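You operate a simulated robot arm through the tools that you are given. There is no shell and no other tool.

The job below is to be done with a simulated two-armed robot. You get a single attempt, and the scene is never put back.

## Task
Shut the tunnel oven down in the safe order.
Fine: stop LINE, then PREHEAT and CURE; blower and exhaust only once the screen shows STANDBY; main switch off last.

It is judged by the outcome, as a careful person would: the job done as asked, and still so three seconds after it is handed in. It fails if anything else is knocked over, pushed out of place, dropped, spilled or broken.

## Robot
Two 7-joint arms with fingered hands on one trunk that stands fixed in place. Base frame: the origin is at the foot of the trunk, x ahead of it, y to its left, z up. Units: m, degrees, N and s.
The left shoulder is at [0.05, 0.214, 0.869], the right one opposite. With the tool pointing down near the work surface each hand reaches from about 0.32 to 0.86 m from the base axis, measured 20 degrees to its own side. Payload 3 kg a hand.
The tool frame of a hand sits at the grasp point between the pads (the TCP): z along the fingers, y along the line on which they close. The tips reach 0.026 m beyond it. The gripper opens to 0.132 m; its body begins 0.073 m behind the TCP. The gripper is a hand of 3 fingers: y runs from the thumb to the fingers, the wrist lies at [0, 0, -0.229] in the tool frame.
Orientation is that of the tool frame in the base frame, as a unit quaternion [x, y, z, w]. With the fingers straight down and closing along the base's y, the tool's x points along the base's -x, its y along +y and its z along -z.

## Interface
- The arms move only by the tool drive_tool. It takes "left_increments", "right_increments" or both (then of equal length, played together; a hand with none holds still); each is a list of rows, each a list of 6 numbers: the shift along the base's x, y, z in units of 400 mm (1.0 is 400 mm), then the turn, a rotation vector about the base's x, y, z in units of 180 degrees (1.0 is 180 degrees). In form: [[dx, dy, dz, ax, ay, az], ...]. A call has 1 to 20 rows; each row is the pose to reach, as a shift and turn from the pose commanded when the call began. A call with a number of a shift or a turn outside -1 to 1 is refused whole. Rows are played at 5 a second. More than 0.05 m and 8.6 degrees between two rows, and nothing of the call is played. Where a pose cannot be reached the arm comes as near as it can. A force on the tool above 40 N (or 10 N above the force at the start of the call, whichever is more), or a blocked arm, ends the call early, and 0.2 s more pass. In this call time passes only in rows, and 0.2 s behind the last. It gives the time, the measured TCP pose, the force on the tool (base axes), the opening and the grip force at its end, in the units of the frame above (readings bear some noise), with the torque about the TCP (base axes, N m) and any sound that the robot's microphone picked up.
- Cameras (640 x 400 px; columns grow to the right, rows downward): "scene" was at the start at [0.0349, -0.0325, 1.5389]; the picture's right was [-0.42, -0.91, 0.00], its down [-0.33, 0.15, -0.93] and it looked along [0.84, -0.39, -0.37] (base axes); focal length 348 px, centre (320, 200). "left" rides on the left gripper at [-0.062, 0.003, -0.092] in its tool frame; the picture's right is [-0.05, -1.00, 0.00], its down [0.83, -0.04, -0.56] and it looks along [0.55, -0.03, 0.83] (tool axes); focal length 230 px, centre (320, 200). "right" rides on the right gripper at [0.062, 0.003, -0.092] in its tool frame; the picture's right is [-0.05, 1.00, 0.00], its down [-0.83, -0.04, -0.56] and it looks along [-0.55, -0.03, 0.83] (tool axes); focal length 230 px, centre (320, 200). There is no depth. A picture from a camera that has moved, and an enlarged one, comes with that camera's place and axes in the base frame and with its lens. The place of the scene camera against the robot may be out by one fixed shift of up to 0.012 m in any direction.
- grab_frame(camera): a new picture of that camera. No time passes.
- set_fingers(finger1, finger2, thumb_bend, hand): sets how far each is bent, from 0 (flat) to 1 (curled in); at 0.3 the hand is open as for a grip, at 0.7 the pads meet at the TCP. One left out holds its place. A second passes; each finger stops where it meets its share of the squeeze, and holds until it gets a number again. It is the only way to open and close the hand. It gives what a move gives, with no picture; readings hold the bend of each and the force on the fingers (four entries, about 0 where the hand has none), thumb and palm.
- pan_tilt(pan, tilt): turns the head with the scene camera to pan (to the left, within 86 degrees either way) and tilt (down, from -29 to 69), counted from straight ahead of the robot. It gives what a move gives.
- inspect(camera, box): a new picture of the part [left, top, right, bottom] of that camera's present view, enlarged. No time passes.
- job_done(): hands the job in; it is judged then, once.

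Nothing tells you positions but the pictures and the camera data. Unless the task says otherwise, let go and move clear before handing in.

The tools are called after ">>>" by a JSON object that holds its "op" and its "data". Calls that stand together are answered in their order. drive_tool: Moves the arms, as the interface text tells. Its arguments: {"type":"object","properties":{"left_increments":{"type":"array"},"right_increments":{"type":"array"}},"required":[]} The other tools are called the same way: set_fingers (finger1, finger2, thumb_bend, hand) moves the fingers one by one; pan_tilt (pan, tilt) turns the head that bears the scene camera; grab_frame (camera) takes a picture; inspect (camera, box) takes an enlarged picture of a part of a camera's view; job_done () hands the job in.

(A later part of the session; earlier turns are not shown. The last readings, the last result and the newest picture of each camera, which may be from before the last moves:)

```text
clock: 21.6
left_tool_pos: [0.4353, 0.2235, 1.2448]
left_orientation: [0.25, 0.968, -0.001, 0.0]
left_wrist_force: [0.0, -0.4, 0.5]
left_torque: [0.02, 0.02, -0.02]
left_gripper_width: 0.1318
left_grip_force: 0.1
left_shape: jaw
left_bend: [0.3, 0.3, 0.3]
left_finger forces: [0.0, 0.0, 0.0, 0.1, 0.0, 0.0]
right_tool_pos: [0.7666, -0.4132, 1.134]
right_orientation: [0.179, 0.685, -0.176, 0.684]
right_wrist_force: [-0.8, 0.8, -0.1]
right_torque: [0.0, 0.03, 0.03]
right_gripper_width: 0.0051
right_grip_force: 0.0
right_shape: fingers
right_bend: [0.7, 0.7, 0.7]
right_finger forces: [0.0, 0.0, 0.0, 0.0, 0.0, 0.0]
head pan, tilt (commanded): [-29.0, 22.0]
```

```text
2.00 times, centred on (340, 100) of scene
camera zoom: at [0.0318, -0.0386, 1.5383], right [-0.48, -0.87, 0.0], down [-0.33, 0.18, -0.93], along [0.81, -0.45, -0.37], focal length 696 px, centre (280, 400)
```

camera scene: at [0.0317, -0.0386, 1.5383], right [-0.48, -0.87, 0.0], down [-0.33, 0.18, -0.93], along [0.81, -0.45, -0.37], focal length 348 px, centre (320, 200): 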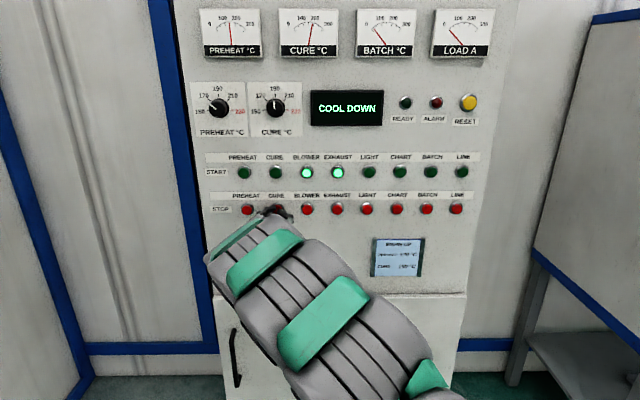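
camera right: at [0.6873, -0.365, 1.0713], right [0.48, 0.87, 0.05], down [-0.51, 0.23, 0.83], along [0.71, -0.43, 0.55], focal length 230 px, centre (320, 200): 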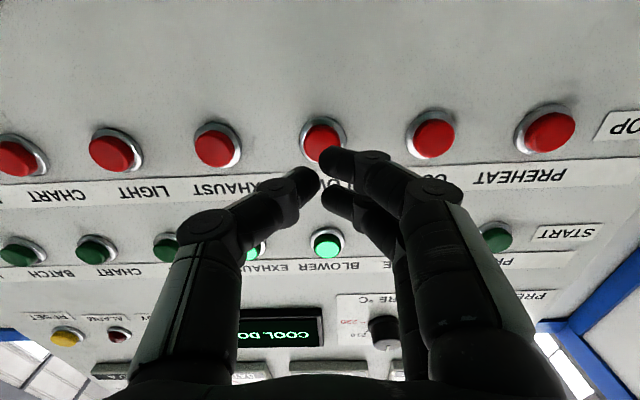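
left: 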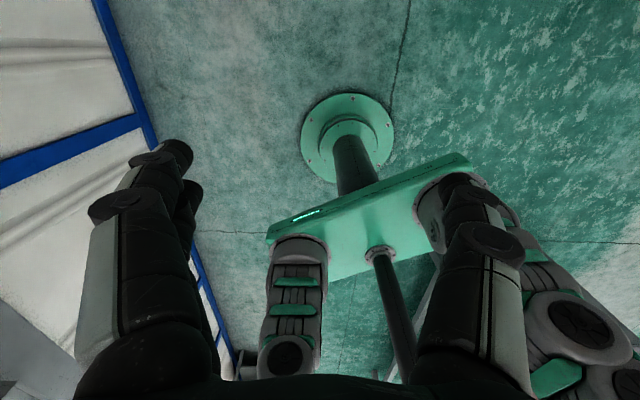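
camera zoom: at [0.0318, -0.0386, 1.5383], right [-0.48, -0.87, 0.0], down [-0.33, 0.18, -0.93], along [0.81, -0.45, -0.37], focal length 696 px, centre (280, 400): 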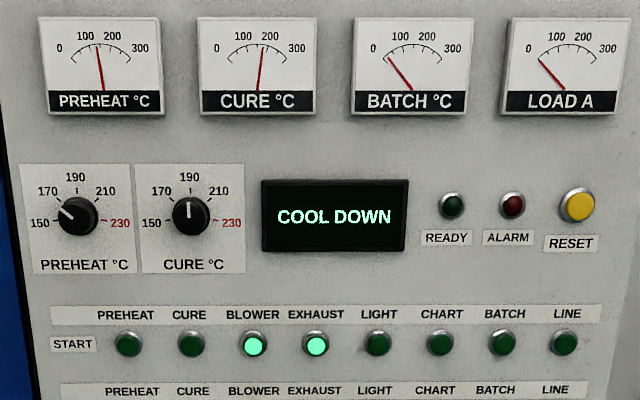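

The needles are falling and the screen still reads COOL DOWN. I'll hold still and let time pass.

>>> {"op": "drive_tool", "data": {"right_increments": [[0, 0, 0, 0, 0, 0], [0, 0, 0, 0, 0, 0], [0, 0, 0, 0, 0, 0], [0, 0, 0, 0, 0, 0], [0, 0, 0, 0, 0, 0], [0, 0, 0, 0, 0, 0], [0, 0, 0, 0, 0, 0], [0, 0, 0, 0, 0, 0], [0, 0, 0, 0, 0, 0], [0, 0, 0, 0, 0, 0], [0, 0, 0, 0, 0, 0], [0, 0, 0, 0, 0, 0], [0, 0, 0, 0, 0, 0], [0, 0, 0, 0, 0, 0], [0, 0, 0, 0, 0, 0], [0, 0, 0, 0, 0, 0], [0, 0, 0, 0, 0, 0], [0, 0, 0, 0, 0, 0], [0, 0, 0, 0, 0, 0], [0, 0, 0, 0, 0, 0]]}}

>>> {"op": "inspect", "data": {"camera": "scene", "box": [180, 0, 500, 200]}}

```text
clock: 25.8
left_tool_pos: [0.4339, 0.2245, 1.2435]
left_orientation: [0.25, 0.968, 0.0, 0.0]
left_wrist_force: [0.2, -0.1, 0.4]
left_torque: [0.01, 0.03, -0.04]
left_gripper_width: 0.1317
left_grip_force: 0.0
left_shape: jaw
left_bend: [0.3, 0.3, 0.3]
left_finger forces: [0.0, 0.0, 0.0, 0.0, 0.0, 0.0]
right_tool_pos: [0.7671, -0.4128, 1.133]
right_orientation: [0.178, 0.685, -0.177, 0.684]
right_wrist_force: [-0.3, 0.5, 0.4]
right_torque: [0.03, -0.01, -0.02]
right_gripper_width: 0.0053
right_grip_force: 0.0
right_shape: fingers
right_bend: [0.7, 0.7, 0.7]
right_finger forces: [0.0, 0.0, 0.0, 0.0, 0.0, 0.0]
head pan, tilt (commanded): [-29.0, 22.0]
```

```text
2.00 times, centred on (340, 100) of scene
camera zoom: at [0.0318, -0.0386, 1.5383], right [-0.48, -0.87, 0.0], down [-0.33, 0.18, -0.93], along [0.81, -0.45, -0.37], focal length 696 px, centre (280, 400)
```

zoom: 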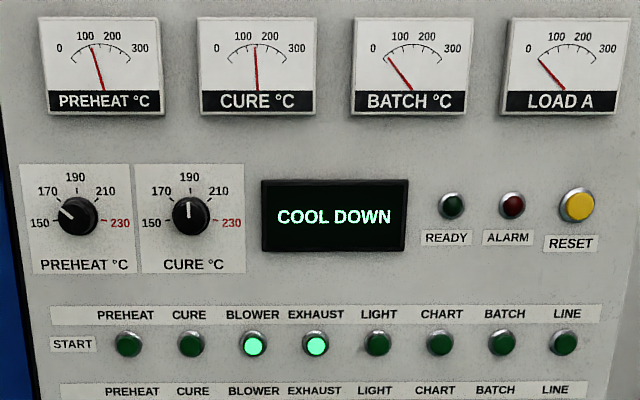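

It is still cooling, with PREHEAT near 130 and CURE near 150. I'll keep waiting.

>>> {"op": "drive_tool", "data": {"right_increments": [[0, 0, 0, 0, 0, 0], [0, 0, 0, 0, 0, 0], [0, 0, 0, 0, 0, 0], [0, 0, 0, 0, 0, 0], [0, 0, 0, 0, 0, 0], [0, 0, 0, 0, 0, 0], [0, 0, 0, 0, 0, 0], [0, 0, 0, 0, 0, 0], [0, 0, 0, 0, 0, 0], [0, 0, 0, 0, 0, 0], [0, 0, 0, 0, 0, 0], [0, 0, 0, 0, 0, 0], [0, 0, 0, 0, 0, 0], [0, 0, 0, 0, 0, 0], [0, 0, 0, 0, 0, 0], [0, 0, 0, 0, 0, 0], [0, 0, 0, 0, 0, 0], [0, 0, 0, 0, 0, 0], [0, 0, 0, 0, 0, 0], [0, 0, 0, 0, 0, 0]]}}

>>> {"op": "inspect", "data": {"camera": "scene", "box": [180, 0, 500, 200]}}

>>> {"op": "drive_tool", "data": {"right_increments": [[0, 0, 0, 0, 0, 0], [0, 0, 0, 0, 0, 0], [0, 0, 0, 0, 0, 0], [0, 0, 0, 0, 0, 0], [0, 0, 0, 0, 0, 0], [0, 0, 0, 0, 0, 0], [0, 0, 0, 0, 0, 0], [0, 0, 0, 0, 0, 0], [0, 0, 0, 0, 0, 0], [0, 0, 0, 0, 0, 0], [0, 0, 0, 0, 0, 0], [0, 0, 0, 0, 0, 0], [0, 0, 0, 0, 0, 0], [0, 0, 0, 0, 0, 0], [0, 0, 0, 0, 0, 0], [0, 0, 0, 0, 0, 0], [0, 0, 0, 0, 0, 0], [0, 0, 0, 0, 0, 0], [0, 0, 0, 0, 0, 0], [0, 0, 0, 0, 0, 0]]}}

>>> {"op": "inspect", "data": {"camera": "scene", "box": [180, 0, 500, 200]}}

```text
clock: 30.0
left_tool_pos: [0.435, 0.2226, 1.244]
left_orientation: [0.25, 0.968, 0.0, -0.001]
left_wrist_force: [0.5, -0.4, 0.7]
left_torque: [0.02, 0.0, 0.03]
left_gripper_width: 0.1318
left_grip_force: 0.1
left_shape: jaw
left_bend: [0.3, 0.3, 0.3]
left_finger forces: [0.0, 0.1, 0.1, 0.0, 0.0, 0.0]
right_tool_pos: [0.767, -0.413, 1.1328]
right_orientation: [0.177, 0.685, -0.176, 0.685]
right_wrist_force: [0.6, 0.1, 0.3]
right_torque: [-0.02, -0.02, -0.01]
right_gripper_width: 0.0055
right_grip_force: 0.1
right_shape: fingers
right_bend: [0.7, 0.7, 0.7]
right_finger forces: [0.0, 0.0, 0.1, 0.0, 0.2, 0.1]
head pan, tilt (commanded): [-29.0, 22.0]
```

```text
2.00 times, centred on (340, 100) of scene
camera zoom: at [0.0318, -0.0386, 1.5383], right [-0.48, -0.87, 0.0], down [-0.33, 0.18, -0.93], along [0.81, -0.45, -0.37], focal length 696 px, centre (280, 400)
```

zoom: 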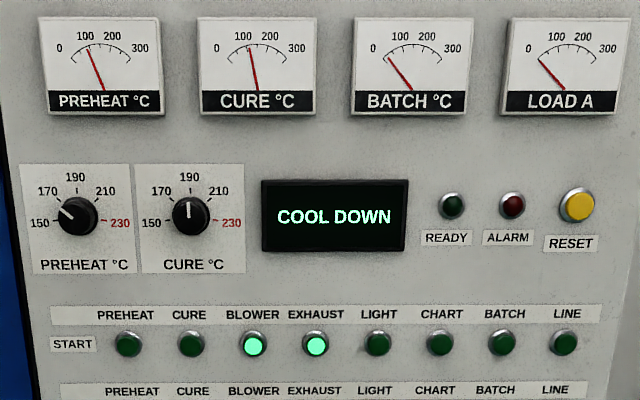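

```text
clock: 34.2
left_tool_pos: [0.4346, 0.2236, 1.2438]
left_orientation: [0.251, 0.968, 0.0, 0.0]
left_wrist_force: [0.7, 0.3, 0.3]
left_torque: [0.03, -0.04, 0.0]
left_gripper_width: 0.1316
left_grip_force: 0.0
left_shape: jaw
left_bend: [0.3, 0.3, 0.3]
left_finger forces: [0.0, 0.0, 0.0, 0.1, 0.0, 0.0]
right_tool_pos: [0.7672, -0.4134, 1.133]
right_orientation: [0.178, 0.685, -0.176, 0.684]
right_wrist_force: [0.0, 0.9, 0.9]
right_torque: [0.0, 0.01, 0.03]
right_gripper_width: 0.0055
right_grip_force: 0.1
right_shape: fingers
right_bend: [0.7, 0.7, 0.7]
right_finger forces: [0.0, 0.0, 0.0, 0.0, 0.0, 0.0]
head pan, tilt (commanded): [-29.0, 22.0]
```

```text
2.00 times, centred on (340, 100) of scene
camera zoom: at [0.0318, -0.0386, 1.5383], right [-0.48, -0.87, 0.0], down [-0.33, 0.18, -0.93], along [0.81, -0.45, -0.37], focal length 696 px, centre (280, 400)
```

zoom: 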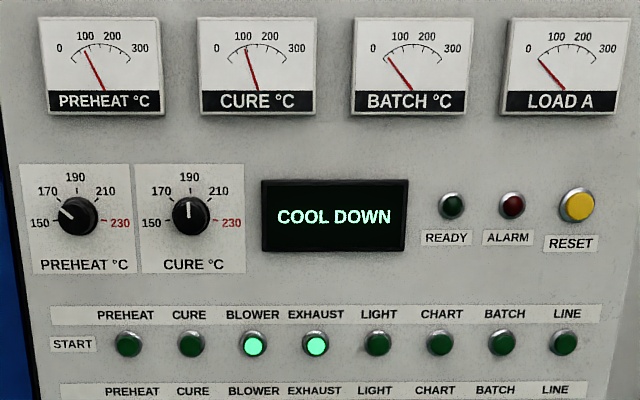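

The temperatures are still dropping and the screen still reads COOL DOWN. I'll keep waiting.

>>> {"op": "drive_tool", "data": {"right_increments": [[0, 0, 0, 0, 0, 0], [0, 0, 0, 0, 0, 0], [0, 0, 0, 0, 0, 0], [0, 0, 0, 0, 0, 0], [0, 0, 0, 0, 0, 0], [0, 0, 0, 0, 0, 0], [0, 0, 0, 0, 0, 0], [0, 0, 0, 0, 0, 0], [0, 0, 0, 0, 0, 0], [0, 0, 0, 0, 0, 0], [0, 0, 0, 0, 0, 0], [0, 0, 0, 0, 0, 0], [0, 0, 0, 0, 0, 0], [0, 0, 0, 0, 0, 0], [0, 0, 0, 0, 0, 0], [0, 0, 0, 0, 0, 0], [0, 0, 0, 0, 0, 0], [0, 0, 0, 0, 0, 0], [0, 0, 0, 0, 0, 0], [0, 0, 0, 0, 0, 0]]}}

>>> {"op": "drive_tool", "data": {"right_increments": [[0, 0, 0, 0, 0, 0], [0, 0, 0, 0, 0, 0], [0, 0, 0, 0, 0, 0], [0, 0, 0, 0, 0, 0], [0, 0, 0, 0, 0, 0], [0, 0, 0, 0, 0, 0], [0, 0, 0, 0, 0, 0], [0, 0, 0, 0, 0, 0], [0, 0, 0, 0, 0, 0], [0, 0, 0, 0, 0, 0], [0, 0, 0, 0, 0, 0], [0, 0, 0, 0, 0, 0], [0, 0, 0, 0, 0, 0], [0, 0, 0, 0, 0, 0], [0, 0, 0, 0, 0, 0], [0, 0, 0, 0, 0, 0], [0, 0, 0, 0, 0, 0], [0, 0, 0, 0, 0, 0], [0, 0, 0, 0, 0, 0], [0, 0, 0, 0, 0, 0]]}}

>>> {"op": "inspect", "data": {"camera": "scene", "box": [180, 0, 500, 200]}}

```text
clock: 38.4
left_tool_pos: [0.4345, 0.2237, 1.2444]
left_orientation: [0.25, 0.968, 0.0, 0.0]
left_wrist_force: [-0.2, 0.9, -0.6]
left_torque: [0.01, 0.03, 0.01]
left_gripper_width: 0.1321
left_grip_force: 0.1
left_shape: jaw
left_bend: [0.3, 0.3, 0.3]
left_finger forces: [0.1, 0.0, 0.0, 0.1, 0.0, 0.0]
right_tool_pos: [0.7666, -0.4135, 1.1328]
right_orientation: [0.177, 0.685, -0.176, 0.685]
right_wrist_force: [-0.3, 0.4, -0.4]
right_torque: [0.01, 0.02, -0.02]
right_gripper_width: 0.0056
right_grip_force: 0.0
right_shape: fingers
right_bend: [0.7, 0.7, 0.7]
right_finger forces: [0.1, 0.0, 0.0, 0.0, 0.0, 0.1]
head pan, tilt (commanded): [-29.0, 22.0]
```

```text
clock: 42.6
left_tool_pos: [0.4354, 0.2223, 1.2432]
left_orientation: [0.251, 0.968, -0.001, 0.0]
left_wrist_force: [0.5, 0.1, 0.6]
left_torque: [-0.03, -0.01, -0.02]
left_gripper_width: 0.132
left_grip_force: 0.1
left_shape: jaw
left_bend: [0.3, 0.3, 0.3]
left_finger forces: [0.1, 0.0, 0.0, 0.1, 0.0, 0.0]
right_tool_pos: [0.7672, -0.4126, 1.134]
right_orientation: [0.178, 0.685, -0.177, 0.684]
right_wrist_force: [0.0, -0.1, -0.3]
right_torque: [0.0, 0.02, 0.01]
right_gripper_width: 0.0053
right_grip_force: 0.0
right_shape: fingers
right_bend: [0.7, 0.7, 0.7]
right_finger forces: [0.0, 0.0, 0.0, 0.1, 0.0, 0.1]
head pan, tilt (commanded): [-29.0, 22.0]
```

```text
2.00 times, centred on (340, 100) of scene
camera zoom: at [0.0318, -0.0386, 1.5383], right [-0.48, -0.87, 0.0], down [-0.33, 0.18, -0.93], along [0.81, -0.45, -0.37], focal length 696 px, centre (280, 400)
```

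zoom: 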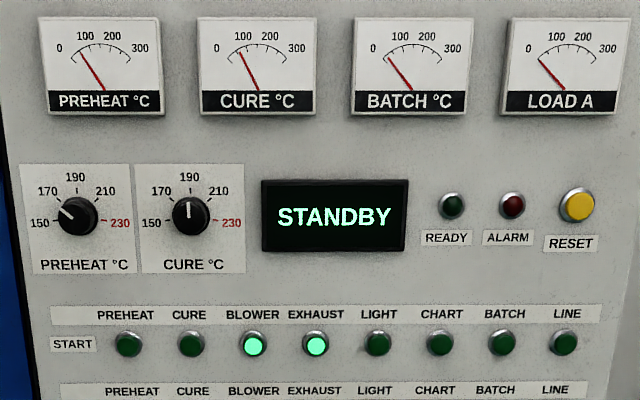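

The screen now shows STANDBY, and the tip faces BLOWER STOP. I'll advance and press BLOWER.

>>> {"op": "drive_tool", "data": {"right_increments": [[0.0437, -0.0242, 0, 0, 0, 0], [0.0831, -0.0461, 0, 0, 0, 0], [0.0918, -0.0509, 0, 0, 0, 0], [0.0973, -0.0539, 0, 0, 0, 0], [0.1028, -0.057, 0, 0, 0, 0], [0.1082, -0.06, 0, 0, 0, 0], [0.1137, -0.063, 0, 0, 0, 0]]}}

>>> {"op": "grab_frame", "data": {"camera": "scene"}}

```text
clock: 44.2
left_tool_pos: [0.4339, 0.2243, 1.2437]
left_orientation: [0.25, 0.968, 0.0, -0.001]
left_wrist_force: [0.7, 0.0, -0.8]
left_torque: [0.02, 0.0, 0.0]
left_gripper_width: 0.1321
left_grip_force: 0.2
left_shape: jaw
left_bend: [0.3, 0.3, 0.3]
left_finger forces: [0.0, 0.1, 0.0, 0.0, 0.1, 0.1]
right_tool_pos: [0.8137, -0.4363, 1.1325]
right_orientation: [0.178, 0.685, -0.177, 0.684]
right_wrist_force: [-2.4, 1.6, 0.0]
right_torque: [-0.02, -0.01, -0.03]
right_gripper_width: 0.0054
right_grip_force: 1.5
right_shape: fingers
right_bend: [0.7, 0.7, 0.7]
right_finger forces: [0.8, 0.8, 0.0, 0.0, 1.7, 0.1]
head pan, tilt (commanded): [-29.0, 22.0]
heard: click
```

```text
taken
camera scene: at [0.0317, -0.0386, 1.5383], right [-0.48, -0.87, 0.0], down [-0.33, 0.18, -0.93], along [0.81, -0.45, -0.37], focal length 348 px, centre (320, 200)
```

scene: 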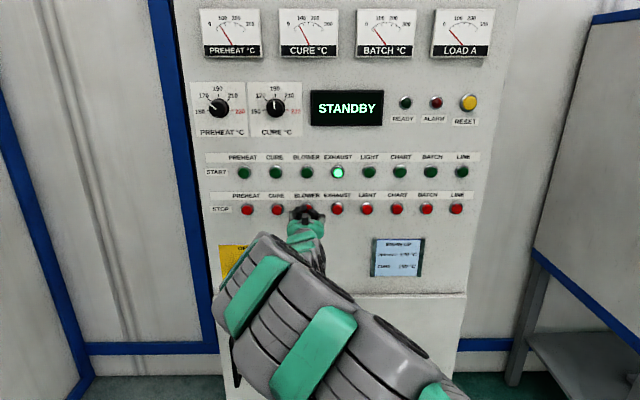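

BLOWER is off and the screen still shows STANDBY. I'll back off 5 cm and shift one column right to EXHAUST STOP.

>>> {"op": "drive_tool", "data": {"right_increments": [[-0.0547, 0.0303, 0, 0, 0, 0], [-0.1093, 0.0606, 0, 0, 0, 0], [-0.1611, -0.0329, 0, 0, 0, 0], [-0.2129, -0.1264, 0, 0, 0, 0]]}}

>>> {"op": "grab_frame", "data": {"camera": "right"}}

```text
clock: 45.2
left_tool_pos: [0.4353, 0.2233, 1.2443]
left_orientation: [0.25, 0.968, -0.001, 0.0]
left_wrist_force: [-0.4, 0.6, 0.4]
left_torque: [0.0, -0.01, 0.03]
left_gripper_width: 0.1316
left_grip_force: 0.1
left_shape: jaw
left_bend: [0.3, 0.3, 0.3]
left_finger forces: [0.0, 0.1, 0.0, 0.1, 0.0, 0.0]
right_tool_pos: [0.728, -0.4914, 1.1354]
right_orientation: [0.177, 0.685, -0.175, 0.685]
right_wrist_force: [0.6, -0.4, 1.4]
right_torque: [-0.01, 0.02, -0.03]
right_gripper_width: 0.0053
right_grip_force: 0.1
right_shape: fingers
right_bend: [0.7, 0.7, 0.7]
right_finger forces: [0.1, 0.1, 0.0, 0.0, 0.1, 0.0]
head pan, tilt (commanded): [-29.0, 22.0]
```

```text
taken
camera right: at [0.6487, -0.4433, 1.0727], right [0.48, 0.87, 0.05], down [-0.51, 0.23, 0.83], along [0.71, -0.43, 0.55], focal length 230 px, centre (320, 200)
```

right: 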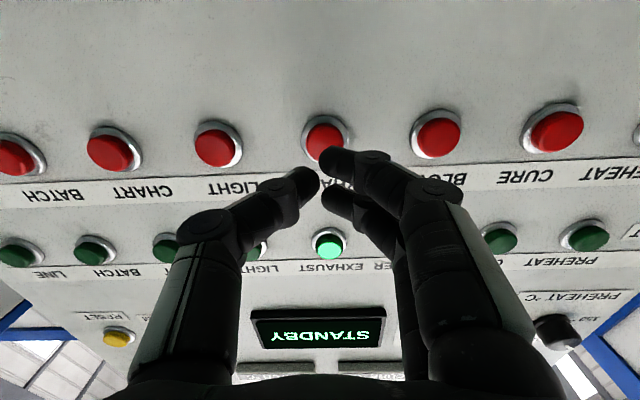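

EXHAUST STOP is ahead, about 4 mm left of the axis, and the screen still says STANDBY. I'll correct and press it.

>>> {"op": "drive_tool", "data": {"right_increments": [[0.0479, -0.0165, 0, 0, 0, 0], [0.0829, -0.0359, 0, 0, 0, 0], [0.0917, -0.0408, 0, 0, 0, 0], [0.0971, -0.0438, 0, 0, 0, 0], [0.1026, -0.0468, 0, 0, 0, 0], [0.1081, -0.0499, 0, 0, 0, 0], [0.1135, -0.0529, 0, 0, 0, 0]]}}

>>> {"op": "grab_frame", "data": {"camera": "scene"}}

```text
clock: 46.8
left_tool_pos: [0.4344, 0.2234, 1.2435]
left_orientation: [0.251, 0.968, -0.001, 0.001]
left_wrist_force: [0.9, -0.3, -0.5]
left_torque: [0.02, -0.03, 0.01]
left_gripper_width: 0.1319
left_grip_force: 0.0
left_shape: jaw
left_bend: [0.3, 0.3, 0.3]
left_finger forces: [0.0, 0.1, 0.0, 0.0, 0.0, 0.0]
right_tool_pos: [0.7739, -0.5094, 1.1327]
right_orientation: [0.177, 0.685, -0.175, 0.685]
right_wrist_force: [-2.7, 0.8, 0.5]
right_torque: [0.02, -0.03, -0.02]
right_gripper_width: 0.0054
right_grip_force: 0.6
right_shape: fingers
right_bend: [0.7, 0.7, 0.7]
right_finger forces: [0.3, 0.2, 0.0, 0.1, 2.2, 0.0]
head pan, tilt (commanded): [-29.0, 22.0]
heard: click
```

```text
taken
camera scene: at [0.0317, -0.0386, 1.5383], right [-0.48, -0.87, 0.0], down [-0.33, 0.18, -0.93], along [0.81, -0.45, -0.37], focal length 348 px, centre (320, 200)
```

scene: 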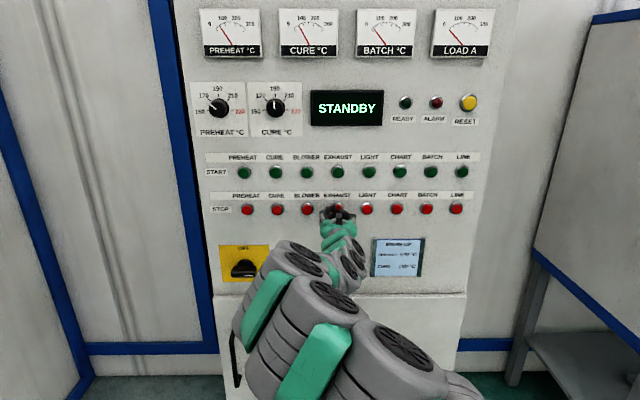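

EXHAUST is off too, all START lamps are dark and the screen reads STANDBY. Only MAIN remains; I estimate its handle at r≈-0.203, z≈0.942, about 5–6 cm proud of the panel, so I'll retract 10 cm and move in front of it.

>>> {"op": "drive_tool", "data": {"right_increments": [[-0.0729, 0.0404, 0, 0, 0, 0], [-0.1458, 0.0808, 0, 0, 0, 0], [-0.2187, 0.1212, 0, 0, 0, 0], [-0.1768, 0.1968, -0.0594, 0, 0, 0], [-0.1349, 0.2724, -0.1188, 0, 0, 0], [-0.093, 0.3479, -0.1781, 0, 0, 0], [-0.0512, 0.4235, -0.2375, 0, 0, 0], [-0.0093, 0.4991, -0.2969, 0, 0, 0], [0.0326, 0.5747, -0.3563, 0, 0, 0], [0.0745, 0.6502, -0.4156, 0, 0, 0], [0.1164, 0.7258, -0.475, 0, 0, 0]]}}

>>> {"op": "grab_frame", "data": {"camera": "right"}}

>>> {"op": "grab_frame", "data": {"camera": "scene"}}

```text
clock: 49.2
left_tool_pos: [0.4347, 0.2229, 1.245]
left_orientation: [0.25, 0.968, 0.0, 0.0]
left_wrist_force: [0.7, 0.3, 0.2]
left_torque: [0.0, 0.0, 0.0]
left_gripper_width: 0.1321
left_grip_force: 0.1
left_shape: jaw
left_bend: [0.3, 0.3, 0.3]
left_finger forces: [0.0, 0.1, 0.1, 0.0, 0.0, 0.0]
right_tool_pos: [0.8195, -0.219, 0.9441]
right_orientation: [0.177, 0.684, -0.175, 0.685]
right_wrist_force: [-0.3, -0.3, -0.4]
right_torque: [-0.01, 0.01, -0.02]
right_gripper_width: 0.0054
right_grip_force: 0.1
right_shape: fingers
right_bend: [0.7, 0.7, 0.7]
right_finger forces: [0.0, 0.0, 0.0, 0.0, 0.1, 0.0]
head pan, tilt (commanded): [-29.0, 22.0]
```

```text
taken
camera right: at [0.7415, -0.1708, 0.8818], right [0.48, 0.87, 0.05], down [-0.51, 0.23, 0.83], along [0.71, -0.43, 0.55], focal length 230 px, centre (320, 200)
```

right: 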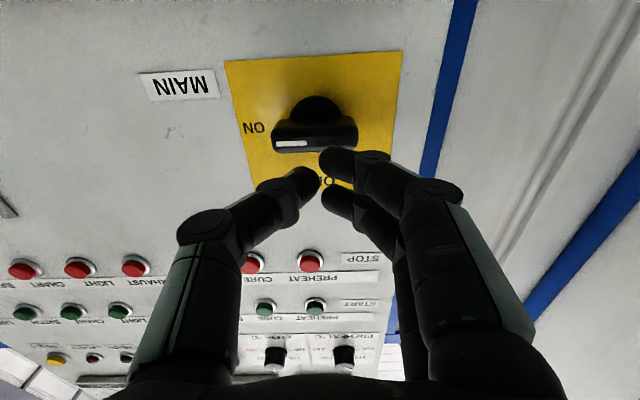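

```text
taken
camera scene: at [0.0318, -0.0386, 1.5383], right [-0.48, -0.87, 0.0], down [-0.33, 0.18, -0.93], along [0.81, -0.45, -0.37], focal length 348 px, centre (320, 200)
```

scene: 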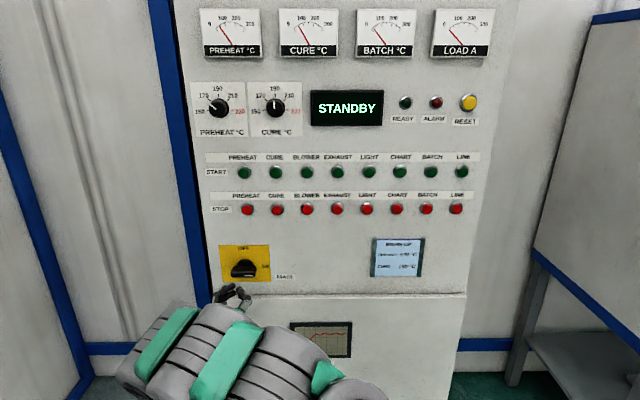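

The hand is in front of MAIN; the handle lies horizontal with its white mark at the ON side. I'll zoom in on it.

>>> {"op": "inspect", "data": {"camera": "right", "box": [210, 40, 410, 190]}}

>>> {"op": "inspect", "data": {"camera": "scene", "box": [200, 230, 300, 300]}}

```text
2.67 times, centred on (310, 115) of right
camera zoom: at [0.7415, -0.1708, 0.8818], right [0.48, 0.87, 0.05], down [-0.51, 0.23, 0.83], along [0.71, -0.43, 0.55], focal length 614 px, centre (347, 427)
```

zoom: 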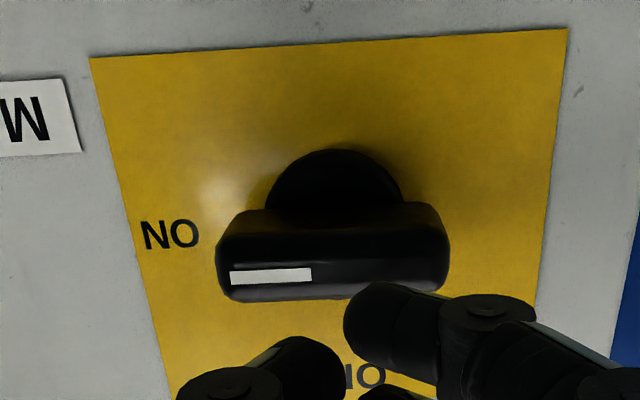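

```text
5.71 times, centred on (250, 265) of scene
camera zoom: at [0.0318, -0.0386, 1.5383], right [-0.48, -0.87, 0.0], down [-0.33, 0.18, -0.93], along [0.81, -0.45, -0.37], focal length 1988 px, centre (720, -171)
```

zoom: 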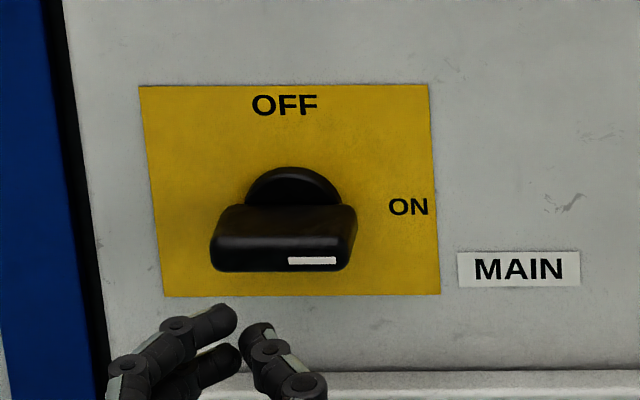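

The handle's front face is near f=0.907, r=-0.201, z=0.946, about 70 mm long and 15–19 mm thick. I'll roll the hand 90° clockwise about its pointing axis so the fingers close vertically on the bar.

>>> {"op": "drive_tool", "data": {"right_increments": [[0, 0, 0, 0.0364, -0.0202, 0], [0, 0, 0, 0.0729, -0.0404, 0], [0, 0, 0, 0.1093, -0.0606, 0], [0, 0, 0, 0.1458, -0.0808, 0], [0, 0, 0, 0.1822, -0.101, 0], [0, 0, 0, 0.2187, -0.1212, 0], [0, 0, 0, 0.2551, -0.1414, 0], [0, 0, 0, 0.2915, -0.1616, 0], [0, 0, 0, 0.328, -0.1818, 0], [0, 0, 0, 0.3644, -0.202, 0], [0, 0, 0, 0.4009, -0.2222, 0], [0, 0, 0, 0.4373, -0.2424, 0]]}}

>>> {"op": "grab_frame", "data": {"camera": "right"}}

>>> {"op": "grab_frame", "data": {"camera": "scene"}}

```text
clock: 51.8
left_tool_pos: [0.4337, 0.2232, 1.2434]
left_orientation: [0.251, 0.968, 0.0, 0.0]
left_wrist_force: [0.6, 0.4, -0.5]
left_torque: [-0.03, 0.03, -0.01]
left_gripper_width: 0.132
left_grip_force: 0.1
left_shape: jaw
left_bend: [0.3, 0.3, 0.3]
left_finger forces: [0.1, 0.0, 0.1, 0.0, 0.0, 0.1]
right_tool_pos: [0.82, -0.2188, 0.9437]
right_orientation: [0.609, 0.357, 0.361, 0.609]
right_wrist_force: [0.8, 0.3, -0.6]
right_torque: [0.0, 0.0, -0.02]
right_gripper_width: 0.0052
right_grip_force: 0.0
right_shape: fingers
right_bend: [0.7, 0.7, 0.7]
right_finger forces: [0.0, 0.1, 0.0, 0.0, 0.0, 0.1]
head pan, tilt (commanded): [-29.0, 22.0]
```

```text
taken
camera right: at [0.7697, -0.1196, 0.9458], right [-0.03, -0.05, 1.0], down [-0.89, -0.46, -0.05], along [0.46, -0.89, -0.03], focal length 230 px, centre (320, 200)
```

right: 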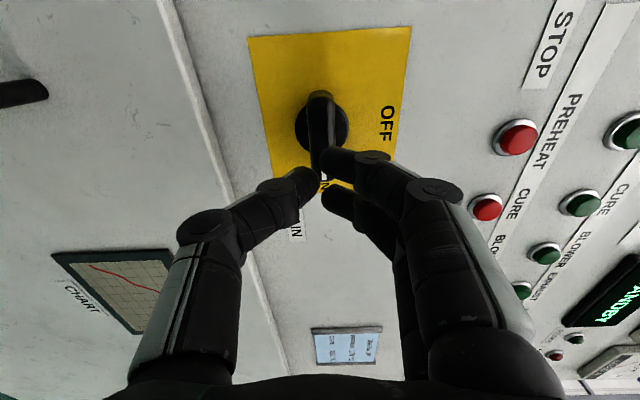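

```text
taken
camera scene: at [0.0318, -0.0386, 1.5383], right [-0.48, -0.87, 0.0], down [-0.33, 0.18, -0.93], along [0.81, -0.45, -0.37], focal length 348 px, centre (320, 200)
```

scene: 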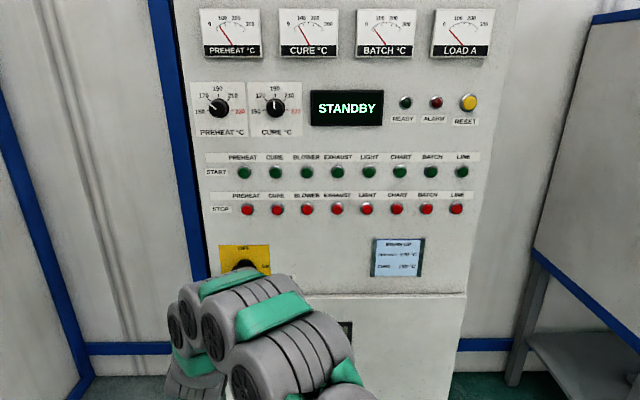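

The roll succeeded, and the bar now lies across the closing direction, close to the finger axis. I'll open the fingers partway and look at the alignment closely.

>>> {"op": "set_fingers", "data": {"hand": "right", "finger1": 0.48, "finger2": 0.48, "thumb_bend": 0.48}}

>>> {"op": "grab_frame", "data": {"camera": "right"}}

>>> {"op": "inspect", "data": {"camera": "right", "box": [230, 20, 430, 220]}}

```text
clock: 52.8
left_tool_pos: [0.4339, 0.2233, 1.2444]
left_orientation: [0.251, 0.968, 0.0, -0.001]
left_wrist_force: [0.0, 0.7, 0.5]
left_torque: [-0.01, -0.03, -0.01]
left_gripper_width: 0.1319
left_grip_force: 0.1
left_shape: jaw
left_bend: [0.3, 0.3, 0.3]
left_finger forces: [0.1, 0.0, 0.1, 0.0, 0.0, 0.0]
right_tool_pos: [0.8193, -0.2183, 0.9427]
right_orientation: [0.609, 0.357, 0.36, 0.61]
right_wrist_force: [-1.1, 0.1, 0.3]
right_torque: [-0.02, 0.02, 0.04]
right_gripper_width: 0.0741
right_grip_force: 0.1
right_shape: fingers
right_bend: [0.48, 0.48, 0.48]
right_finger forces: [0.1, 0.0, 0.0, 0.1, 0.1, 0.1]
head pan, tilt (commanded): [-29.0, 22.0]
```

```text
taken
camera right: at [0.7697, -0.1197, 0.9456], right [-0.03, -0.05, 1.0], down [-0.89, -0.46, -0.04], along [0.46, -0.89, -0.03], focal length 230 px, centre (320, 200)
```

right: 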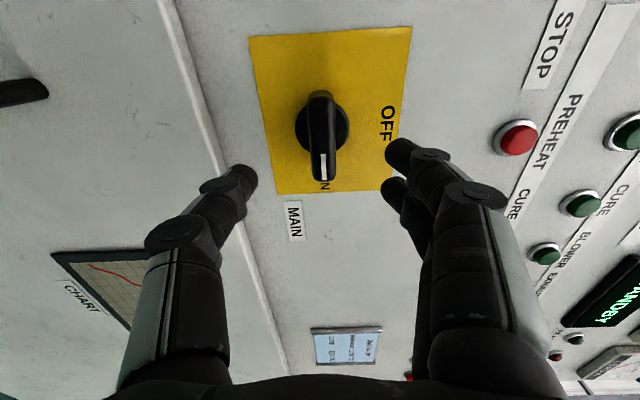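

```text
2.00 times, centred on (330, 120) of right
camera zoom: at [0.7697, -0.1197, 0.9456], right [-0.03, -0.05, 1.0], down [-0.89, -0.46, -0.04], along [0.46, -0.89, -0.03], focal length 460 px, centre (300, 360)
```

zoom: 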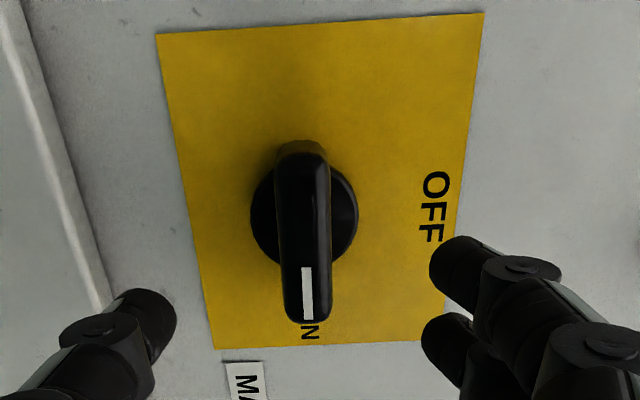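

The bar sits centred between the open thumb (below) and fingers (above), aligned within about 2 mm. I'll advance 9 cm so the pads straddle the handle, keeping the tips off the panel.

>>> {"op": "drive_tool", "data": {"right_increments": [[0.0656, -0.0364, 0.0038, 0, 0, 0], [0.1312, -0.0727, 0.0038, 0, 0, 0], [0.1705, -0.0945, 0.0038, 0, 0, 0], [0.1957, -0.1085, 0.0038, 0, 0, 0]]}}

>>> {"op": "grab_frame", "data": {"camera": "right"}}

>>> {"op": "inspect", "data": {"camera": "scene", "box": [180, 220, 320, 320]}}

```text
clock: 53.8
left_tool_pos: [0.4343, 0.2229, 1.2442]
left_orientation: [0.25, 0.968, -0.001, 0.0]
left_wrist_force: [0.4, -0.8, -0.1]
left_torque: [0.01, 0.0, 0.01]
left_gripper_width: 0.1319
left_grip_force: 0.0
left_shape: jaw
left_bend: [0.3, 0.3, 0.3]
left_finger forces: [0.0, 0.0, 0.0, 0.0, 0.0, 0.1]
right_tool_pos: [0.898, -0.2611, 0.9454]
right_orientation: [0.609, 0.358, 0.36, 0.609]
right_wrist_force: [-0.3, -0.4, -0.8]
right_torque: [-0.01, -0.03, -0.02]
right_gripper_width: 0.0738
right_grip_force: 0.1
right_shape: fingers
right_bend: [0.48, 0.48, 0.48]
right_finger forces: [0.1, 0.0, 0.0, 0.0, 0.0, 0.0]
head pan, tilt (commanded): [-29.0, 22.0]
```

```text
taken
camera right: at [0.8484, -0.163, 0.9483], right [-0.03, -0.05, 1.0], down [-0.89, -0.46, -0.05], along [0.46, -0.89, -0.03], focal length 230 px, centre (320, 200)
```

right: 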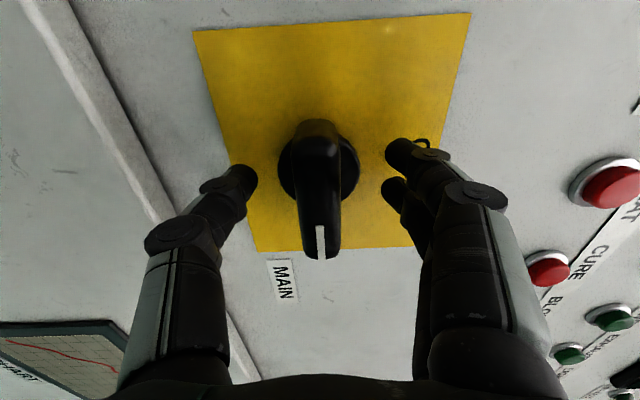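

```text
4.00 times, centred on (250, 270) of scene
camera zoom: at [0.0318, -0.0386, 1.5383], right [-0.48, -0.87, 0.0], down [-0.33, 0.18, -0.93], along [0.81, -0.45, -0.37], focal length 1392 px, centre (600, -80)
```

zoom: 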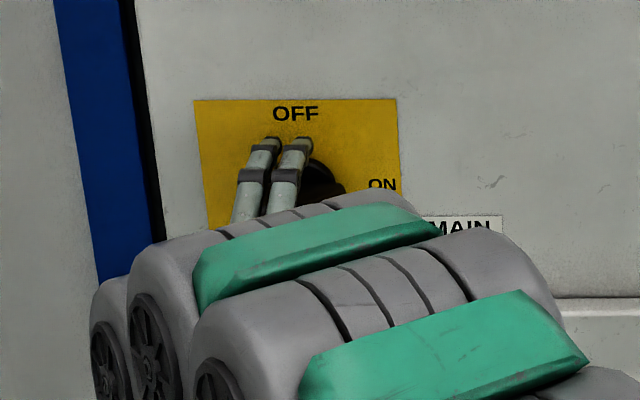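

The pads straddle the bar and nothing touches yet. I'll go 4 mm deeper and close the fingers on the handle.

>>> {"op": "drive_tool", "data": {"right_increments": [[0.0087, -0.0048, 0, 0, 0, 0]]}}

>>> {"op": "set_fingers", "data": {"hand": "right", "finger1": 0.72, "finger2": 0.72, "thumb_bend": 0.72}}

>>> {"op": "grab_frame", "data": {"camera": "right"}}

```text
clock: 54.2
left_tool_pos: [0.4344, 0.2228, 1.2447]
left_orientation: [0.25, 0.968, 0.0, 0.001]
left_wrist_force: [0.3, -0.1, 0.1]
left_torque: [-0.01, 0.01, 0.01]
left_gripper_width: 0.1319
left_grip_force: 0.0
left_shape: jaw
left_bend: [0.3, 0.3, 0.3]
left_finger forces: [0.1, 0.1, 0.0, 0.0, 0.1, 0.1]
right_tool_pos: [0.9016, -0.2649, 0.9444]
right_orientation: [0.61, 0.358, 0.36, 0.608]
right_wrist_force: [-0.1, 0.2, -0.8]
right_torque: [0.02, 0.0, 0.02]
right_gripper_width: 0.0739
right_grip_force: 0.1
right_shape: fingers
right_bend: [0.48, 0.48, 0.48]
right_finger forces: [0.0, 0.1, 0.0, 0.1, 0.1, 0.0]
head pan, tilt (commanded): [-29.0, 22.0]
```

```text
clock: 55.2
left_tool_pos: [0.435, 0.2221, 1.2439]
left_orientation: [0.25, 0.968, 0.0, 0.0]
left_wrist_force: [0.0, 0.8, 0.2]
left_torque: [-0.02, 0.0, 0.02]
left_gripper_width: 0.1319
left_grip_force: 0.0
left_shape: jaw
left_bend: [0.3, 0.3, 0.3]
left_finger forces: [0.0, 0.0, 0.1, 0.2, 0.0, 0.0]
right_tool_pos: [0.9021, -0.2646, 0.9453]
right_orientation: [0.609, 0.358, 0.36, 0.609]
right_wrist_force: [3.9, -1.3, 5.8]
right_torque: [-0.12, -0.19, 0.0]
right_gripper_width: 0.021
right_grip_force: 11.3
right_shape: fingers
right_bend: [0.67, 0.62, 0.67]
right_finger forces: [6.3, 7.9, 0.0, 0.0, 9.0, 0.0]
head pan, tilt (commanded): [-29.0, 22.0]
```

```text
taken
camera right: at [0.8515, -0.1651, 0.9481], right [-0.03, -0.05, 1.0], down [-0.89, -0.46, -0.05], along [0.46, -0.89, -0.03], focal length 230 px, centre (320, 200)
```

right: 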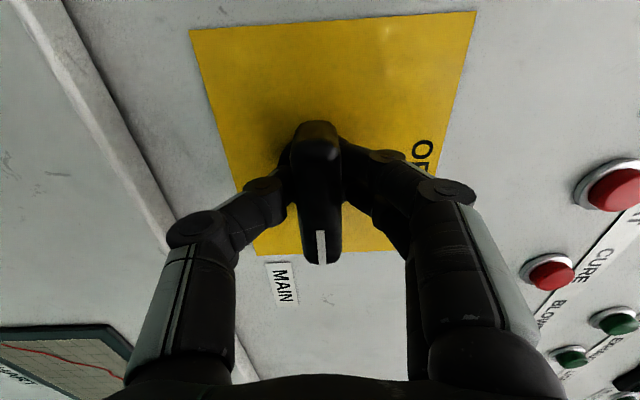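

The handle is held firmly between thumb and fingers. I'll turn the hand 45° counter-clockwise toward OFF and check.

>>> {"op": "drive_tool", "data": {"right_increments": [[0, 0, 0, -0.0364, 0.0202, 0], [0, 0, 0, -0.0729, 0.0404, 0], [0, 0, 0, -0.1093, 0.0606, 0], [0, 0, 0, -0.1458, 0.0808, 0], [0, 0, 0, -0.1822, 0.101, 0], [0, 0, 0, -0.2187, 0.1212, 0]]}}

>>> {"op": "grab_frame", "data": {"camera": "right"}}

>>> {"op": "grab_frame", "data": {"camera": "scene"}}

```text
clock: 56.6
left_tool_pos: [0.4345, 0.2232, 1.2446]
left_orientation: [0.251, 0.968, 0.0, 0.0]
left_wrist_force: [0.5, -0.4, -0.8]
left_torque: [0.02, -0.01, -0.03]
left_gripper_width: 0.132
left_grip_force: 0.1
left_shape: jaw
left_bend: [0.3, 0.3, 0.3]
left_finger forces: [0.0, 0.1, 0.0, 0.0, 0.0, 0.1]
right_tool_pos: [0.9022, -0.2642, 0.9439]
right_orientation: [0.425, 0.566, 0.098, 0.7]
right_wrist_force: [0.4, 0.5, -2.5]
right_torque: [-0.01, -0.02, 0.08]
right_gripper_width: 0.0213
right_grip_force: 12.0
right_shape: fingers
right_bend: [0.69, 0.63, 0.67]
right_finger forces: [4.7, 6.8, 0.0, 0.0, 12.7, 0.0]
head pan, tilt (commanded): [-29.0, 22.0]
```

```text
taken
camera right: at [0.8441, -0.1791, 0.9019], right [0.33, 0.59, 0.74], down [-0.78, -0.27, 0.56], along [0.53, -0.76, 0.37], focal length 230 px, centre (320, 200)
```

right: 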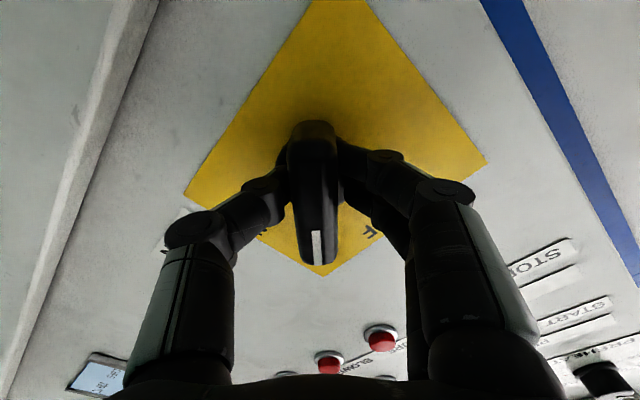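

```text
taken
camera scene: at [0.0318, -0.0386, 1.5383], right [-0.48, -0.87, 0.0], down [-0.33, 0.18, -0.93], along [0.81, -0.45, -0.37], focal length 348 px, centre (320, 200)
```

scene: 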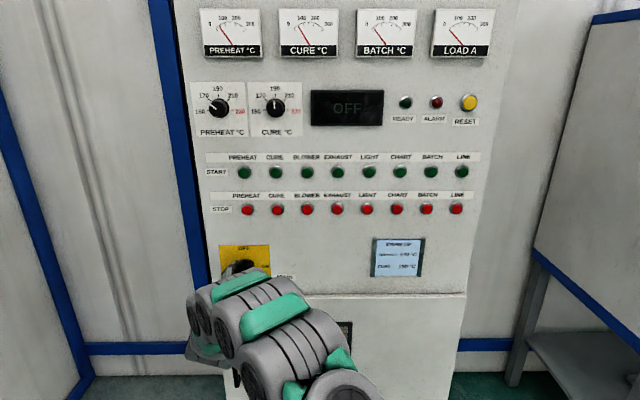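

The handle turns with the hand and the screen already reads OFF at halfway. I'll complete the remaining 45° so the handle points fully at OFF.

>>> {"op": "drive_tool", "data": {"right_increments": [[0, 0, 0, -0.0364, 0.0202, 0], [0, 0, 0, -0.0729, 0.0404, 0], [0, 0, 0, -0.1093, 0.0606, 0], [0, 0, 0, -0.1458, 0.0808, 0], [0, 0, 0, -0.1822, 0.101, 0], [0, 0, 0, -0.2187, 0.1212, 0]]}}

>>> {"op": "grab_frame", "data": {"camera": "right"}}

>>> {"op": "grab_frame", "data": {"camera": "scene"}}

```text
clock: 58.0
left_tool_pos: [0.4348, 0.2242, 1.2443]
left_orientation: [0.25, 0.968, 0.0, 0.0]
left_wrist_force: [-0.2, 0.4, 0.1]
left_torque: [0.0, 0.0, -0.03]
left_gripper_width: 0.1322
left_grip_force: 0.0
left_shape: jaw
left_bend: [0.3, 0.3, 0.3]
left_finger forces: [0.0, 0.0, 0.0, 0.0, 0.1, 0.0]
right_tool_pos: [0.9006, -0.2655, 0.9443]
right_orientation: [0.177, 0.685, -0.177, 0.684]
right_wrist_force: [-2.1, -1.5, -14.0]
right_torque: [0.26, 0.18, -0.03]
right_gripper_width: 0.0207
right_grip_force: 11.8
right_shape: fingers
right_bend: [0.7, 0.68, 0.66]
right_finger forces: [5.9, 4.2, 0.0, 0.0, 12.5, 0.0]
head pan, tilt (commanded): [-29.0, 22.0]
```

```text
taken
camera right: at [0.8228, -0.2174, 0.8818], right [0.48, 0.87, 0.05], down [-0.5, 0.23, 0.83], along [0.71, -0.43, 0.55], focal length 230 px, centre (320, 200)
```

right: 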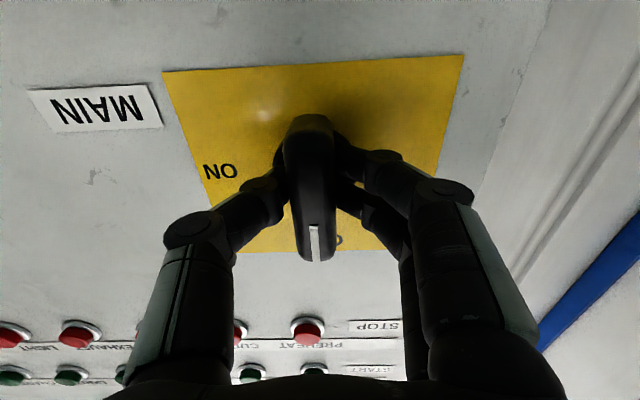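

```text
taken
camera scene: at [0.032, -0.0387, 1.5383], right [-0.48, -0.87, 0.0], down [-0.33, 0.18, -0.93], along [0.81, -0.45, -0.37], focal length 348 px, centre (320, 200)
```

scene: 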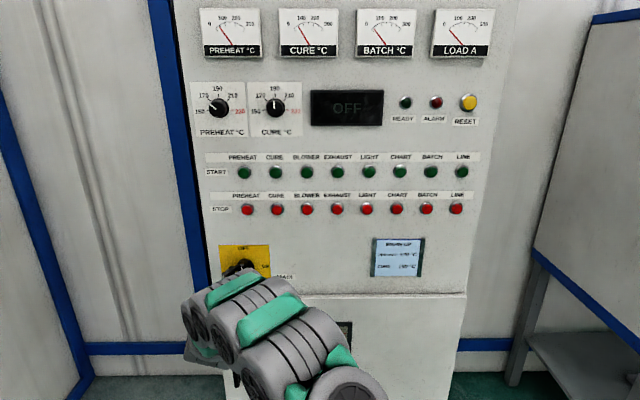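

The handle now points straight at OFF and the screen reads OFF. I'll open the fingers evenly to let go.

>>> {"op": "set_fingers", "data": {"hand": "right", "finger1": 0.48, "finger2": 0.48, "thumb_bend": 0.48}}

>>> {"op": "grab_frame", "data": {"camera": "right"}}

```text
clock: 59.0
left_tool_pos: [0.4345, 0.2237, 1.2446]
left_orientation: [0.25, 0.968, 0.0, 0.0]
left_wrist_force: [0.8, -0.3, -0.7]
left_torque: [-0.03, 0.04, 0.01]
left_gripper_width: 0.1317
left_grip_force: 0.2
left_shape: jaw
left_bend: [0.3, 0.3, 0.3]
left_finger forces: [0.1, 0.0, 0.0, 0.1, 0.1, 0.0]
right_tool_pos: [0.9015, -0.2636, 0.946]
right_orientation: [0.176, 0.685, -0.176, 0.685]
right_wrist_force: [-27.5, 24.7, 3.3]
right_torque: [-0.14, -0.01, -0.74]
right_gripper_width: 0.0556
right_grip_force: 17.7
right_shape: fingers
right_bend: [0.48, 0.48, 0.57]
right_finger forces: [0.1, 0.1, 0.1, 0.1, 35.3, 0.0]
head pan, tilt (commanded): [-29.0, 22.0]
```

```text
taken
camera right: at [0.8229, -0.2155, 0.883], right [0.48, 0.87, 0.05], down [-0.51, 0.23, 0.83], along [0.71, -0.43, 0.55], focal length 230 px, centre (320, 200)
```

right: 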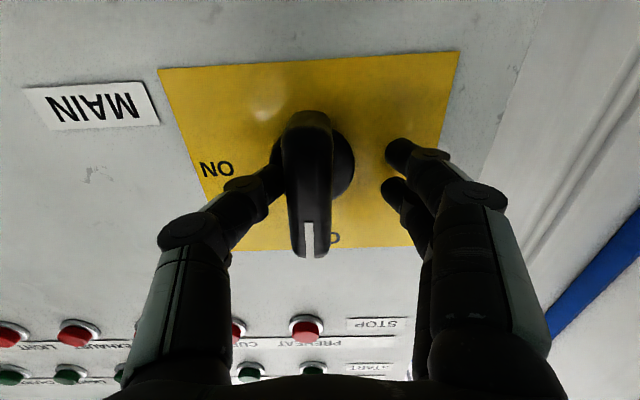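

The fingers opened but the thumb stopped at 0.57 with about 35 N pushing the hand back, so its tip is pressing on something. I'll look closely before moving.

>>> {"op": "inspect", "data": {"camera": "right", "box": [200, 90, 440, 270]}}

>>> {"op": "inspect", "data": {"camera": "scene", "box": [200, 230, 300, 300]}}

```text
2.22 times, centred on (320, 180) of right
camera zoom: at [0.8229, -0.2155, 0.883], right [0.48, 0.87, 0.05], down [-0.51, 0.23, 0.83], along [0.71, -0.43, 0.55], focal length 511 px, centre (320, 244)
```

zoom: 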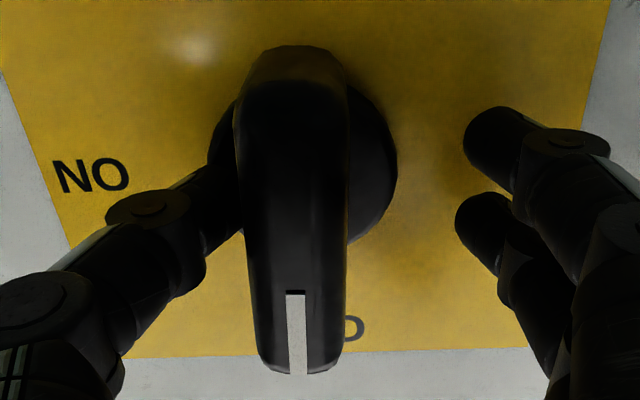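

```text
5.71 times, centred on (250, 265) of scene
camera zoom: at [0.0313, -0.0381, 1.5383], right [-0.48, -0.87, 0.0], down [-0.33, 0.18, -0.93], along [0.81, -0.45, -0.37], focal length 1988 px, centre (720, -171)
```

zoom: 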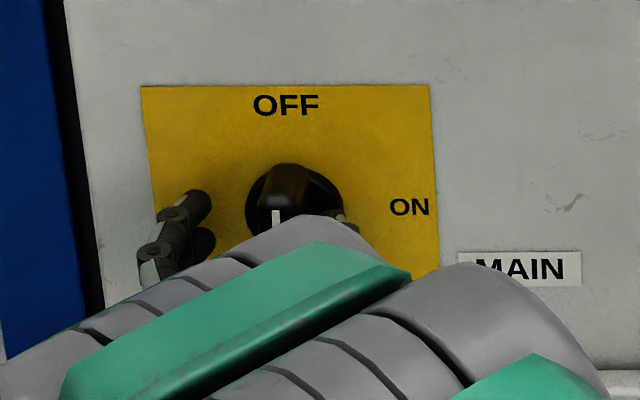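

The thumb tip is just pressing on the face of the knob's base disc while opening; the handle itself is clear and vertical with its mark at OFF. I'll back straight out to free it.

>>> {"op": "drive_tool", "data": {"right_increments": [[-0.0109, 0.0061, 0, 0, 0, 0], [-0.0219, 0.0121, 0, 0, 0, 0], [-0.0328, 0.0182, 0, 0, 0, 0], [-0.0547, 0.0303, 0, 0, 0, 0]]}}

>>> {"op": "grab_frame", "data": {"camera": "right"}}

>>> {"op": "grab_frame", "data": {"camera": "scene"}}

```text
clock: 60.0
left_tool_pos: [0.4348, 0.2231, 1.2429]
left_orientation: [0.25, 0.968, 0.0, 0.0]
left_wrist_force: [0.2, -1.2, 0.2]
left_torque: [0.02, 0.0, 0.03]
left_gripper_width: 0.132
left_grip_force: 0.0
left_shape: jaw
left_bend: [0.3, 0.3, 0.3]
left_finger forces: [0.0, 0.0, 0.0, 0.0, 0.0, 0.0]
right_tool_pos: [0.8802, -0.2514, 0.9431]
right_orientation: [0.176, 0.685, -0.177, 0.685]
right_wrist_force: [-0.5, 0.1, -0.7]
right_torque: [-0.02, 0.01, -0.01]
right_gripper_width: 0.0737
right_grip_force: 0.1
right_shape: fingers
right_bend: [0.48, 0.48, 0.48]
right_finger forces: [0.0, 0.0, 0.0, 0.0, 0.1, 0.0]
head pan, tilt (commanded): [-29.0, 22.0]
```

```text
taken
camera right: at [0.8005, -0.2039, 0.8822], right [0.48, 0.87, 0.05], down [-0.51, 0.23, 0.83], along [0.71, -0.43, 0.55], focal length 230 px, centre (320, 200)
```

right: 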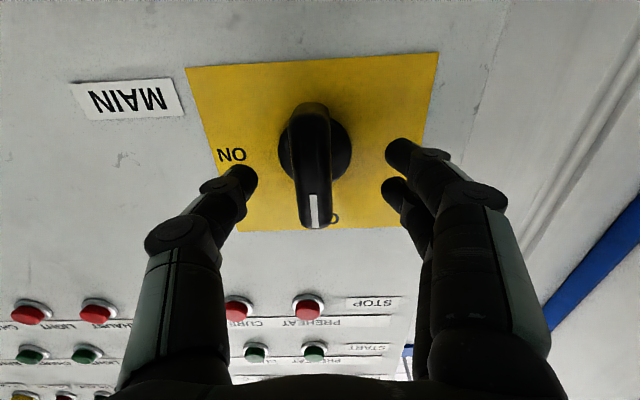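

```text
taken
camera scene: at [0.0318, -0.0386, 1.5383], right [-0.48, -0.87, 0.0], down [-0.33, 0.18, -0.93], along [0.81, -0.45, -0.37], focal length 348 px, centre (320, 200)
```

scene: 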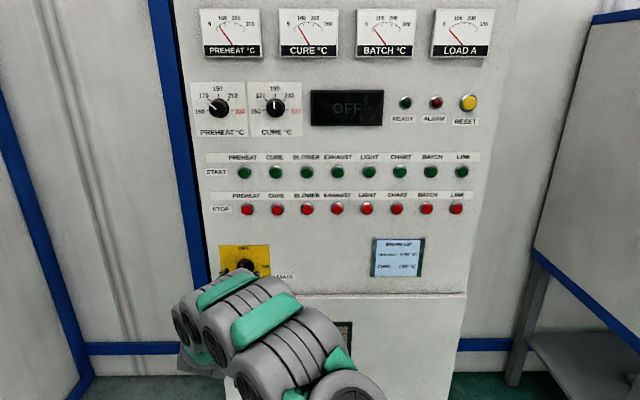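

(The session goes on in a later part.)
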